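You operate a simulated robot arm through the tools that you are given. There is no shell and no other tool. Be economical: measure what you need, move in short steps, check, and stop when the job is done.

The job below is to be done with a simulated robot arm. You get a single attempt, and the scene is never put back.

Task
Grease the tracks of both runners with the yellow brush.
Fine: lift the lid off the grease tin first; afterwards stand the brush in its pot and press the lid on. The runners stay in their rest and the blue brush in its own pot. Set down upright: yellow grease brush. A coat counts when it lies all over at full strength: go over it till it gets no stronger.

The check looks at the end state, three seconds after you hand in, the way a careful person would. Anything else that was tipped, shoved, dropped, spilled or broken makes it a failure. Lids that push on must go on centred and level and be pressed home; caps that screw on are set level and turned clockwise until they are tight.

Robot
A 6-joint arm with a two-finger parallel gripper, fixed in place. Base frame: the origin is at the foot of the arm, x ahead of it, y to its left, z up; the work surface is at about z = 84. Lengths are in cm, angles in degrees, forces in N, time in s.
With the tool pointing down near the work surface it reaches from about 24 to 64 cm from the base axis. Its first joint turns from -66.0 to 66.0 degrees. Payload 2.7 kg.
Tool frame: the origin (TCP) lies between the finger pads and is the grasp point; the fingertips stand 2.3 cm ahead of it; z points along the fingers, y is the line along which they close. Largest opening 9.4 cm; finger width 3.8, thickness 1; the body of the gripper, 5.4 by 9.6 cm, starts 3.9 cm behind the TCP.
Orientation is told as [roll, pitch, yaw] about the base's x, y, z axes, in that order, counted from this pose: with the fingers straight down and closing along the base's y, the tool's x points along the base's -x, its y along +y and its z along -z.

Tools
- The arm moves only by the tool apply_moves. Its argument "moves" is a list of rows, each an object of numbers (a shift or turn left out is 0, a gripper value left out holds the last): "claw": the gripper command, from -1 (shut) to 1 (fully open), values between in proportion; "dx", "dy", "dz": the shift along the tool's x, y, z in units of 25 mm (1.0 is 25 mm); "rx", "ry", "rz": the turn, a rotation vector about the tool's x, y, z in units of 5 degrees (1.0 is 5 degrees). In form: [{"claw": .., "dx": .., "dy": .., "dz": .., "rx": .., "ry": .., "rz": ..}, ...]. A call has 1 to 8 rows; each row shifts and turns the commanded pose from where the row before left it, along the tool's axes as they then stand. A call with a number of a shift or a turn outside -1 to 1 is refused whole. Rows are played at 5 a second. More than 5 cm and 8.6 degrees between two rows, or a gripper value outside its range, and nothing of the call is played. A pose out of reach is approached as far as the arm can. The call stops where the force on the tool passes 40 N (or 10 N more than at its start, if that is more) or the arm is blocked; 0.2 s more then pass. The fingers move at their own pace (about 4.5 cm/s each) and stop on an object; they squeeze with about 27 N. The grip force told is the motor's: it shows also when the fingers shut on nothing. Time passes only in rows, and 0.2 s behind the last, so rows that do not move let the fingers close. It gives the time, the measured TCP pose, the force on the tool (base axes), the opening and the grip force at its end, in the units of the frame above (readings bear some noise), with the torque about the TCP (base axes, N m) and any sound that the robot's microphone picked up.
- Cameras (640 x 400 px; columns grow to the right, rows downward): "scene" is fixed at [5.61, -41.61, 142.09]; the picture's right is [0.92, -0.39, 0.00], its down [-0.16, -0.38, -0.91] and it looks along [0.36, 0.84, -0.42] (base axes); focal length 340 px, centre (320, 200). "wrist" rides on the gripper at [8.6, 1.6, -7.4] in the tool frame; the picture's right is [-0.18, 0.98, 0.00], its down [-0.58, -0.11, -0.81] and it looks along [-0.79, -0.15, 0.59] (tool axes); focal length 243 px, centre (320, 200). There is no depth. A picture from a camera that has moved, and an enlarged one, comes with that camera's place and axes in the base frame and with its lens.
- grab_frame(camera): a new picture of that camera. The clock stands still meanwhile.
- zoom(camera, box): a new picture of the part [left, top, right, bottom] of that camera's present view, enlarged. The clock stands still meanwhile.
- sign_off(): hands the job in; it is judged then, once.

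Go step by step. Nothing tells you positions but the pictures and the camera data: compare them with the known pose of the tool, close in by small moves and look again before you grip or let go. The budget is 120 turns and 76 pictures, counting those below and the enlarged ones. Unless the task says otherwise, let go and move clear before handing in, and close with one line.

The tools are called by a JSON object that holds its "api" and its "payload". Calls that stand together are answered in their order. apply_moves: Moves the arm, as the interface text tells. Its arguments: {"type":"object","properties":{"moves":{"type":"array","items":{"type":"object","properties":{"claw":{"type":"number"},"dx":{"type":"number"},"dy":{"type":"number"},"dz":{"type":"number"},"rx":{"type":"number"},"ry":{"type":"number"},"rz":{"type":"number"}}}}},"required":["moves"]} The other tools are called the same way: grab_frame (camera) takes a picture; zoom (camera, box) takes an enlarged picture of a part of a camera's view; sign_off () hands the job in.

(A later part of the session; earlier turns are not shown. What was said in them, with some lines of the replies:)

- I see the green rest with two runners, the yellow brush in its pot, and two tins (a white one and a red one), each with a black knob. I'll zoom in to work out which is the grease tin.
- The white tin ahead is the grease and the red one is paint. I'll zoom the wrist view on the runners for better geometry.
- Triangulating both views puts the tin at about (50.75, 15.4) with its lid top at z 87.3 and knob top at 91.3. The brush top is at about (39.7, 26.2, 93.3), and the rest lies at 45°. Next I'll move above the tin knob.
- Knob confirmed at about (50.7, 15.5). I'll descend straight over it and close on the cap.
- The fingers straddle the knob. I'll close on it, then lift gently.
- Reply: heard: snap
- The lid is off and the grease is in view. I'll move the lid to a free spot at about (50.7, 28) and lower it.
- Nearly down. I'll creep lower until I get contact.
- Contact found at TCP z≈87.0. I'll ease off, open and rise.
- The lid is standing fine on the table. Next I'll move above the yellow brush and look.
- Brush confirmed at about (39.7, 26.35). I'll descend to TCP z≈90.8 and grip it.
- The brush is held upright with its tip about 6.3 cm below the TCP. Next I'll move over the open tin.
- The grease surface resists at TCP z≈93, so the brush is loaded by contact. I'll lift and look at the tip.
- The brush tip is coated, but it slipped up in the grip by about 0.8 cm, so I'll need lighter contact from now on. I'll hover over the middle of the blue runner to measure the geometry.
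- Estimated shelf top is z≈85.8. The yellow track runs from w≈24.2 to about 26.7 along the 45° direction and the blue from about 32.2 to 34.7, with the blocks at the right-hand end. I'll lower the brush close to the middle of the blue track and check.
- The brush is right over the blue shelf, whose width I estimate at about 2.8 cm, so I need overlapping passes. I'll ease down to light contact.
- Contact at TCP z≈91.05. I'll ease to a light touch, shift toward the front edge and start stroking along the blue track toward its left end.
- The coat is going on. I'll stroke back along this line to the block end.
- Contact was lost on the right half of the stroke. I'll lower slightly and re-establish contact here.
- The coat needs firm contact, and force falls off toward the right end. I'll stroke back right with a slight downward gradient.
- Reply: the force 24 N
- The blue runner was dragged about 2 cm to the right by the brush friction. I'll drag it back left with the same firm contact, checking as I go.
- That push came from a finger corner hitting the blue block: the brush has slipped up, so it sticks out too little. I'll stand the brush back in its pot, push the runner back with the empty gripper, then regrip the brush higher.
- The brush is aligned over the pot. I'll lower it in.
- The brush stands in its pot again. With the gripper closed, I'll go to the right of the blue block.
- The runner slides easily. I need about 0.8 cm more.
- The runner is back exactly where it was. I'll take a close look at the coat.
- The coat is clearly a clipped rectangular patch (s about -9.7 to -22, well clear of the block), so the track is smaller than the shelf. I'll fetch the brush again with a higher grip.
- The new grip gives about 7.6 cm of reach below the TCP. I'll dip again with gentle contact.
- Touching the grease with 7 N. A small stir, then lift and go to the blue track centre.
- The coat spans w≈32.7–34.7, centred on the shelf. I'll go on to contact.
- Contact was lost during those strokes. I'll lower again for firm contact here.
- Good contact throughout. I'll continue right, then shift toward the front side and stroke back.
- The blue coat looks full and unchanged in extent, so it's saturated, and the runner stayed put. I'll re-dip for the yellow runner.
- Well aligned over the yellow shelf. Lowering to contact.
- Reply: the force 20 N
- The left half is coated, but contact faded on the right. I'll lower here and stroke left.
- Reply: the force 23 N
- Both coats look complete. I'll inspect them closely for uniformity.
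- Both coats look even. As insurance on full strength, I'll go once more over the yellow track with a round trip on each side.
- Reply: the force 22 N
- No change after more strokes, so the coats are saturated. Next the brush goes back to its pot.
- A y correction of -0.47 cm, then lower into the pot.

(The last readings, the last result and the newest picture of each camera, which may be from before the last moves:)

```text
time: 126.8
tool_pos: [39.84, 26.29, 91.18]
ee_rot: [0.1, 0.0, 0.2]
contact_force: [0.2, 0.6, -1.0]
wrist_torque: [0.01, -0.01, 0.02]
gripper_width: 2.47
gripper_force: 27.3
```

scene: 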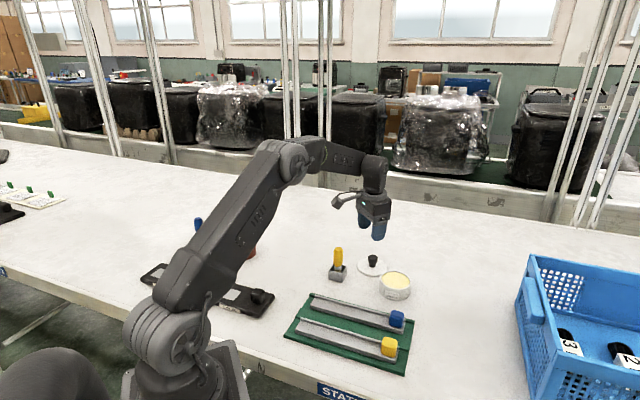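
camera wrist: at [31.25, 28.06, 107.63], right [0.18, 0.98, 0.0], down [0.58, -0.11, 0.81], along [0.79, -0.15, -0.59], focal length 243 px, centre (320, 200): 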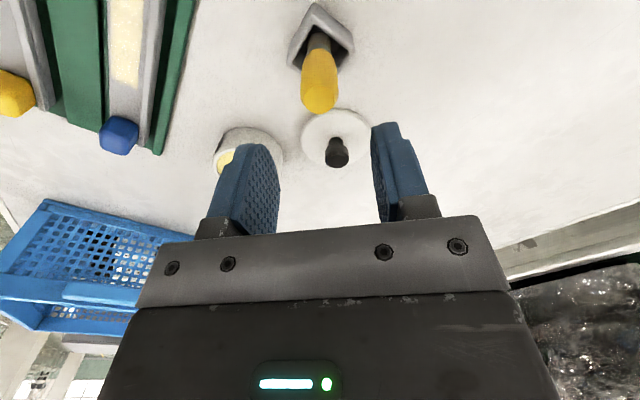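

{"api": "apply_moves", "payload": {"moves": [{"dz": 0.05, "dy": 0.05}, {"dz": 0.05}, {}]}}

{"api": "apply_moves", "payload": {"moves": [{"dz": 0.05}, {"dz": 0.04}, {}]}}

```text
time: 127.6
tool_pos: [39.78, 26.5, 90.69]
ee_rot: [0.0, -0.1, 0.1]
contact_force: [-0.9, 1.1, 0.1]
wrist_torque: [0.04, -0.01, 0.0]
gripper_width: 2.5
gripper_force: 27.0
```

```text
time: 128.4
tool_pos: [39.83, 26.42, 90.73]
ee_rot: [0.2, -0.1, 0.2]
contact_force: [-3.3, -0.8, 8.2]
wrist_torque: [-0.01, 0.12, -0.01]
gripper_width: 2.48
gripper_force: 27.3
```

The brush is touching the pot floor. I'll release and rise.

{"api": "apply_moves", "payload": {"moves": [{"dz": -0.02}, {"claw": -0.1}, {}, {"dz": -0.3}, {"dz": -0.5}, {"dz": -0.8}, {"dz": -1}, {"dz": -1}]}}

{"api": "zoom", "payload": {"camera": "scene", "box": [310, 220, 410, 320]}}

```text
time: 130.2
tool_pos: [39.89, 26.44, 99.67]
ee_rot: [0.1, 0.0, 0.0]
contact_force: [1.2, 0.7, -0.2]
wrist_torque: [0.01, -0.03, 0.02]
gripper_width: 4.22
gripper_force: 0.0
```

```text
4.00 times, centred on (360, 270) of scene
camera zoom: at [5.61, -41.61, 142.09], right [0.92, -0.39, 0.0], down [-0.16, -0.38, -0.91], along [0.36, 0.84, -0.42], focal length 1360 px, centre (160, -80)
```

zoom: 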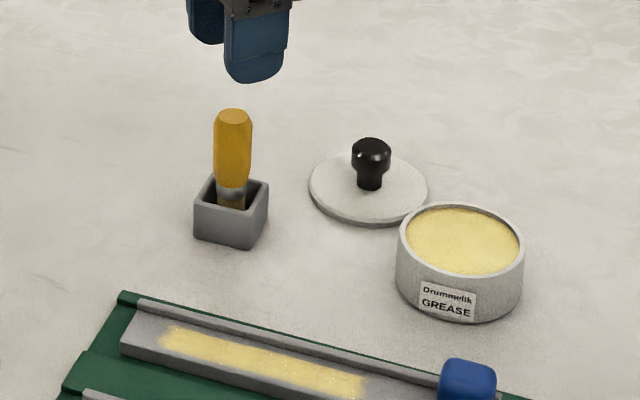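

The brush stands upright. Next I'll fetch the lid at about (50.6, 28.0).

{"api": "apply_moves", "payload": {"moves": [{"claw": 0.3, "dx": -0.86, "dy": 0.125}, {"dx": -0.86, "dy": 0.125}, {"dx": -0.86, "dy": 0.125}, {"dx": -0.86, "dy": 0.125}, {"dx": -0.86, "dy": 0.125}, {"dz": 0.8}, {"dz": 0.8}, {}]}}

{"api": "zoom", "payload": {"camera": "wrist", "box": [160, 0, 480, 200]}}

```text
time: 132.0
tool_pos: [50.54, 28.0, 95.75]
ee_rot: [0.0, 0.0, 0.0]
contact_force: [0.5, 0.3, 0.4]
wrist_torque: [0.01, 0.04, 0.02]
gripper_width: 6.13
gripper_force: 0.0
```

```text
2.00 times, centred on (320, 100) of wrist
camera zoom: at [41.89, 29.55, 103.25], right [0.18, 0.98, 0.0], down [0.58, -0.11, 0.81], along [0.79, -0.15, -0.59], focal length 485 px, centre (320, 400)
```

zoom: 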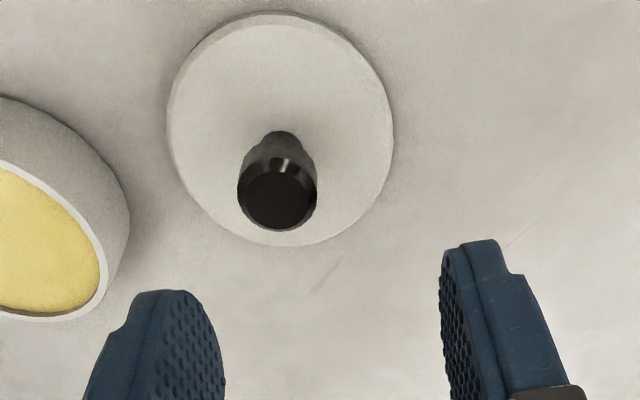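

The lid's knob is actually at about (50.85, 26.4), so it shifted slightly when I released it. I'll correct, lower partway and check.

{"api": "apply_moves", "payload": {"moves": [{"dx": -0.1, "dy": -0.64}, {"dz": 1}, {"dz": 1}, {"dz": 0.9}, {}]}}

{"api": "zoom", "payload": {"camera": "scene", "box": [340, 225, 400, 285]}}

```text
time: 133.2
tool_pos: [50.86, 26.43, 88.29]
ee_rot: [0.1, 0.0, 0.1]
contact_force: [0.3, 0.2, -0.4]
wrist_torque: [-0.01, 0.03, 0.03]
gripper_width: 6.08
gripper_force: 0.1
```

```text
6.67 times, centred on (370, 255) of scene
camera zoom: at [5.61, -41.61, 142.09], right [0.92, -0.39, 0.0], down [-0.16, -0.38, -0.91], along [0.36, 0.84, -0.42], focal length 2266 px, centre (-13, -167)
```

zoom: 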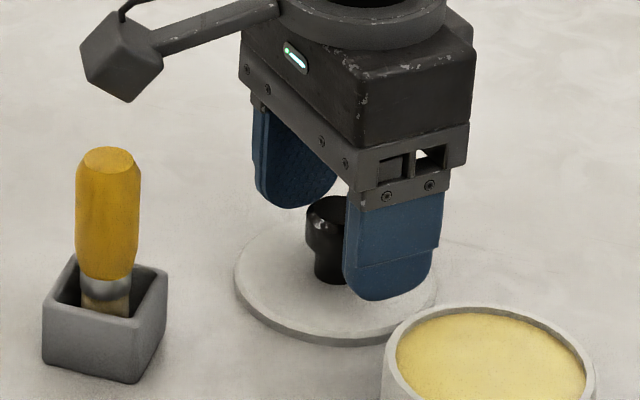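

{"api": "grab_frame", "payload": {"camera": "wrist"}}

```text
8 pictures are left
camera wrist: at [42.29, 28.01, 95.81], right [0.18, 0.98, 0.0], down [0.58, -0.11, 0.81], along [0.79, -0.15, -0.59], focal length 243 px, centre (320, 200)
```

wrist: 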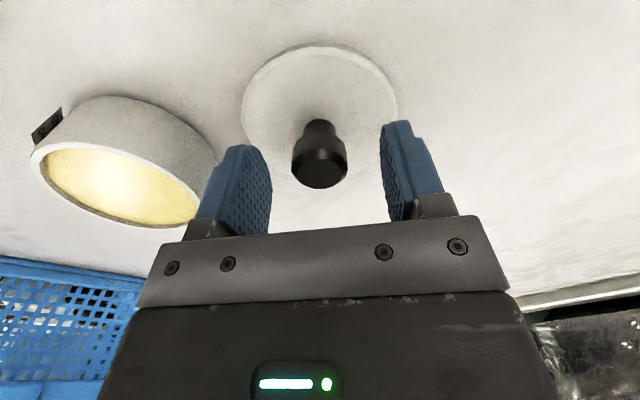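

The knob is centred between the fingers in y, and x is within a millimetre or two. I'll lower and grip.

{"api": "apply_moves", "payload": {"moves": [{"dx": 0.04, "dz": 0.25}, {"dz": 0.2}, {"dz": 0.03}, {}, {"claw": -1}, {}, {}, {}]}}

```text
time: 135.0
tool_pos: [50.73, 26.32, 87.2]
ee_rot: [0.1, 0.0, 0.1]
contact_force: [-0.6, -1.2, 0.0]
wrist_torque: [0.01, 0.0, 0.01]
gripper_width: 2.67
gripper_force: 27.0
```

{"api": "apply_moves", "payload": {"moves": [{"dz": -0.4}, {"dz": -0.8}, {"dz": -1}, {"dz": -0.8}, {"dy": -0.9}, {"dy": -0.9}, {"dy": -0.9}, {"dy": -0.9}]}}

{"api": "apply_moves", "payload": {"moves": [{"dy": -0.74}, {}]}}

{"api": "zoom", "payload": {"camera": "scene", "box": [360, 230, 430, 300]}}

```text
time: 136.8
tool_pos: [50.81, 17.39, 94.67]
ee_rot: [0.2, 0.0, 0.1]
contact_force: [0.0, -0.4, -0.3]
wrist_torque: [0.0, 0.0, 0.01]
gripper_width: 2.67
gripper_force: 27.0
```

```text
time: 137.4
tool_pos: [50.69, 15.3, 94.75]
ee_rot: [0.2, 0.0, 0.2]
contact_force: [-0.6, 1.0, -0.5]
wrist_torque: [0.0, 0.03, -0.01]
gripper_width: 2.67
gripper_force: 27.2
```

```text
5.71 times, centred on (395, 265) of scene
camera zoom: at [5.61, -41.61, 142.09], right [0.92, -0.39, 0.0], down [-0.16, -0.38, -0.91], along [0.36, 0.84, -0.42], focal length 1942 px, centre (-109, -171)
```

zoom: 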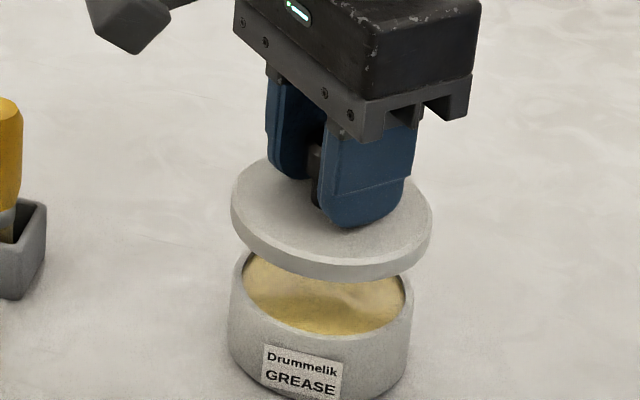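

Alignment looks right. I'll adjust y by +0.2 cm, lower close to the rim and check.

{"api": "apply_moves", "payload": {"moves": [{"dy": 0.08, "dz": 0.5}, {"dz": 0.5}, {"dz": 0.3}, {}]}}

{"api": "zoom", "payload": {"camera": "scene", "box": [370, 250, 420, 300]}}

```text
time: 138.4
tool_pos: [50.8, 15.7, 91.58]
ee_rot: [0.1, 0.1, 0.1]
contact_force: [0.0, -0.4, -0.9]
wrist_torque: [0.0, -0.02, 0.02]
gripper_width: 2.65
gripper_force: 27.0
```

```text
8.00 times, centred on (395, 275) of scene
camera zoom: at [5.61, -41.61, 142.09], right [0.92, -0.39, 0.0], down [-0.16, -0.38, -0.91], along [0.36, 0.84, -0.42], focal length 2720 px, centre (-280, -400)
```

zoom: 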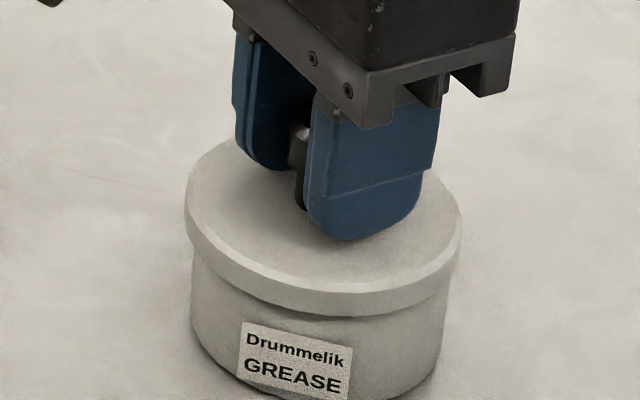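

Centred. I'll lower on and press.

{"api": "apply_moves", "payload": {"moves": [{"dz": 0.2}, {"dz": 0.1}, {"dz": 0.06}, {"dz": 0.05}, {}]}}

```text
time: 139.6
tool_pos: [50.93, 15.74, 90.64]
ee_rot: [0.2, 0.0, 0.1]
contact_force: [-2.5, -1.5, 11.0]
wrist_torque: [-0.09, 0.05, -0.02]
gripper_width: 2.68
gripper_force: 27.2
```

{"api": "apply_moves", "payload": {"moves": [{"dz": 0.05}, {"dz": 0.05}, {}]}}

```text
time: 140.4
tool_pos: [50.71, 15.78, 90.49]
ee_rot: [0.2, -0.4, 0.1]
contact_force: [-2.6, 1.4, 28.9]
wrist_torque: [-0.03, 0.03, 0.0]
gripper_width: 2.67
gripper_force: 26.9
```

{"api": "zoom", "payload": {"camera": "scene", "box": [370, 250, 420, 300]}}

```text
8.00 times, centred on (395, 275) of scene
camera zoom: at [5.56, -41.62, 142.09], right [0.92, -0.39, 0.0], down [-0.16, -0.38, -0.91], along [0.36, 0.84, -0.42], focal length 2720 px, centre (-280, -400)
```

zoom: 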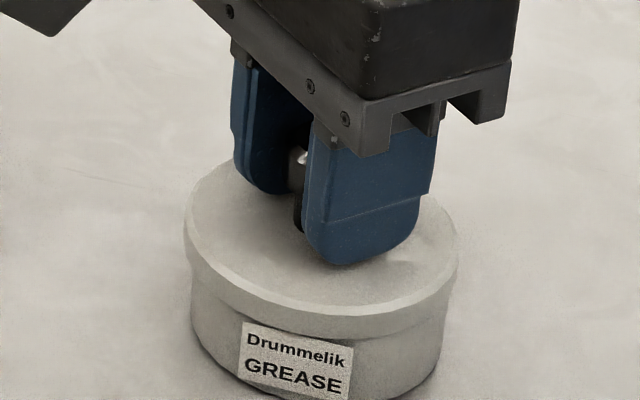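

Nearly seated. I'll press harder and listen for the snap.

{"api": "apply_moves", "payload": {"moves": [{"dz": 0.05}, {"dz": 0.05}, {}]}}

```text
time: 141.2
tool_pos: [50.82, 15.69, 90.34]
ee_rot: [0.3, -0.4, 0.1]
contact_force: [-2.8, 4.3, 28.3]
wrist_torque: [0.03, 0.0, -0.02]
gripper_width: 2.68
gripper_force: 27.0
```

Force holds at 28 N, so the knob may be slipping in the grip. I'll release, close the fingers and press down on top of the knob.

{"api": "apply_moves", "payload": {"moves": [{"dz": -0.06}, {"claw": -0.2}, {}, {"dz": -0.6}, {"dz": -1}, {"dz": -0.6}, {"claw": -1}, {}]}}

{"api": "apply_moves", "payload": {"moves": [{}, {"dy": -0.05}, {}]}}

{"api": "zoom", "payload": {"camera": "scene", "box": [370, 240, 430, 300]}}

```text
time: 143.0
tool_pos: [50.57, 15.75, 95.57]
ee_rot: [0.0, 0.1, 0.0]
contact_force: [-0.2, -0.1, -0.5]
wrist_torque: [0.0, 0.01, 0.03]
gripper_width: 0.0
gripper_force: 15.9
heard: snap
```

```text
time: 143.8
tool_pos: [50.66, 15.49, 95.72]
ee_rot: [0.0, -0.1, -0.1]
contact_force: [0.0, 0.4, -0.4]
wrist_torque: [0.0, 0.01, 0.02]
gripper_width: 0.02
gripper_force: 27.4
```

```text
6.67 times, centred on (400, 270) of scene
camera zoom: at [5.61, -41.61, 142.09], right [0.92, -0.39, 0.0], down [-0.16, -0.38, -0.91], along [0.36, 0.84, -0.42], focal length 2266 px, centre (-213, -267)
```

zoom: 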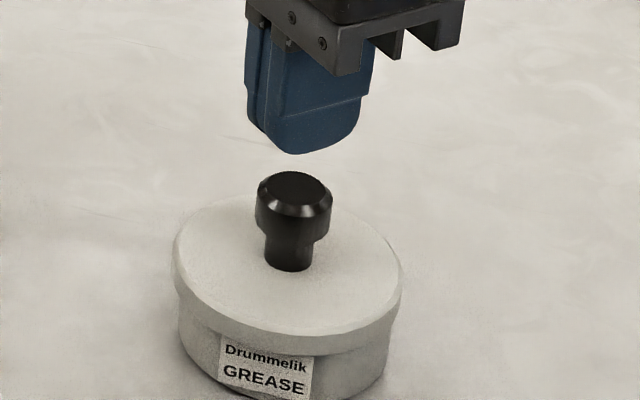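

The lid looks centred and level, and a snap was heard. I'll press on the knob top to be sure it is home.

{"api": "apply_moves", "payload": {"moves": [{"dz": 0.5}, {"dz": 0.2}, {"dz": 0.1}, {"dz": 0.06}, {"dz": 0.06}, {"dz": 0.06}, {"dz": 0.06}, {"dz": 0.06}]}}

```text
time: 145.4
tool_pos: [50.75, 15.67, 93.56]
ee_rot: [0.0, -0.2, 0.1]
contact_force: [-3.3, -1.7, 6.3]
wrist_torque: [0.02, 0.13, 0.03]
gripper_width: 0.01
gripper_force: 27.2
stopped in row 7: the force on the tool passed its limit at 43 N (the readings are from after the stop); the commanded pose is now the measured one
```

I pressed with 43 N and there was no further travel; the knob top sits at its original height of about 91.3. I'll lift away and take a final look.

{"api": "apply_moves", "payload": {"moves": [{"dz": -0.6}, {"dz": -1}, {"dz": -1}, {"dz": -1}, {"dz": -1}, {"dz": -1}, {}]}}

{"api": "zoom", "payload": {"camera": "scene", "box": [370, 250, 430, 310]}}

{"api": "zoom", "payload": {"camera": "scene", "box": [180, 200, 440, 380]}}

```text
time: 147.0
tool_pos: [50.65, 15.6, 107.62]
ee_rot: [0.2, -0.2, 0.2]
contact_force: [-0.2, 0.2, 0.0]
wrist_torque: [0.01, 0.02, 0.01]
gripper_width: 0.0
gripper_force: 27.1
```

```text
6.67 times, centred on (400, 280) of scene
camera zoom: at [5.61, -41.61, 142.09], right [0.92, -0.39, 0.0], down [-0.16, -0.38, -0.91], along [0.36, 0.84, -0.42], focal length 2266 px, centre (-213, -333)
```

zoom: 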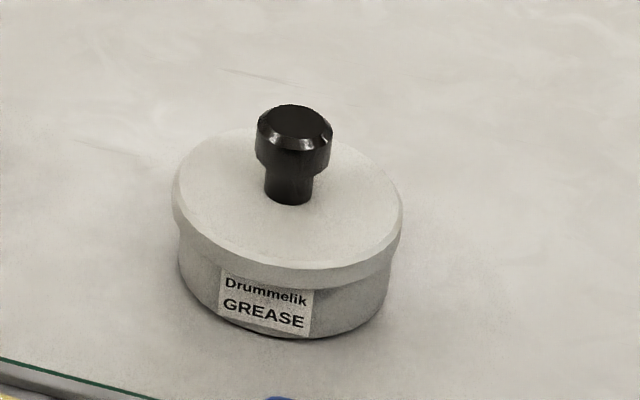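

```text
2.22 times, centred on (310, 290) of scene
camera zoom: at [5.61, -41.61, 142.09], right [0.92, -0.39, 0.0], down [-0.16, -0.38, -0.91], along [0.36, 0.84, -0.42], focal length 755 px, centre (342, 0)
```

zoom: 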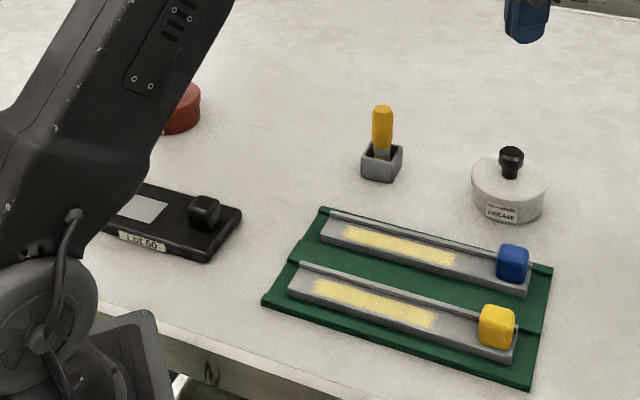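

The lid sits level and centred, the brush is upright, and the runners are in place with full coats. One more confirming press on the knob.

{"api": "apply_moves", "payload": {"moves": [{"dz": 1}, {"dz": 1}, {"dz": 1}, {"dz": 1}, {"dz": 1}, {"dz": 0.4}, {"dz": 0.1}, {}]}}

{"api": "apply_moves", "payload": {"moves": [{"dz": 0.05}, {"dz": 0.05}, {"dz": 0.04}, {"dz": 0.04}, {"dz": 0.03}, {"dz": 0.03}, {"dz": 0.03}, {"dz": 0.03}]}}

```text
time: 148.8
tool_pos: [50.89, 15.62, 93.64]
ee_rot: [0.2, -0.2, 0.1]
contact_force: [-0.1, -0.5, 0.5]
wrist_torque: [-0.01, -0.02, -0.01]
gripper_width: 0.02
gripper_force: 26.6
```

```text
time: 150.2
tool_pos: [50.87, 15.71, 93.6]
ee_rot: [0.1, -0.5, 0.1]
contact_force: [-4.0, -1.6, 7.5]
wrist_torque: [-0.01, 0.17, -0.01]
gripper_width: 0.0
gripper_force: 26.9
stopped in row 6: the force on the tool passed its limit at 42 N (the readings are from after the stop); the commanded pose is now the measured one
```

The height is the same and solid, so the lid is home. I'll rise clear and hand in.

{"api": "apply_moves", "payload": {"moves": [{"dz": -0.6}, {"dz": -1}, {"dz": -1}, {"dz": -1}, {"dz": -1}, {"dz": -1}, {}]}}

{"api": "zoom", "payload": {"camera": "scene", "box": [310, 220, 430, 370]}}

```text
time: 151.8
tool_pos: [50.86, 15.48, 107.56]
ee_rot: [0.2, -0.4, 0.2]
contact_force: [-0.5, -0.5, -0.2]
wrist_torque: [-0.02, -0.01, 0.0]
gripper_width: 0.0
gripper_force: 27.4
```

```text
2.67 times, centred on (370, 295) of scene
camera zoom: at [5.61, -41.61, 142.09], right [0.92, -0.39, 0.0], down [-0.16, -0.38, -0.91], along [0.36, 0.84, -0.42], focal length 906 px, centre (187, -53)
```

zoom: 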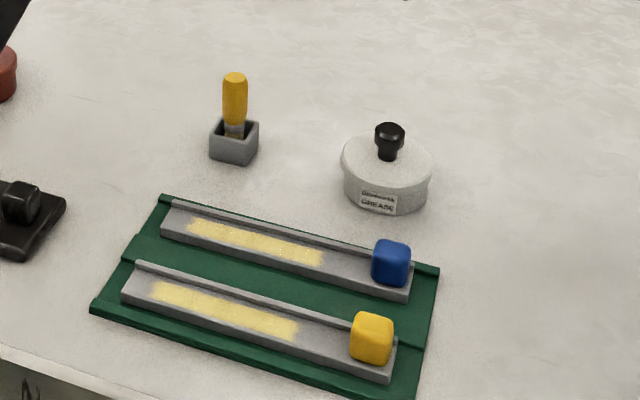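

Everything is in place, so I'm handing in.

{"api": "sign_off", "payload": {}}

```text
The job is handed in.
```

I greased both tracks until the coat got no stronger, stood the yellow brush upright in its pot and pressed the grease lid home. A finger pushed the blue runner about 2 cm along its rest partway through, and I slid it back to where it was.
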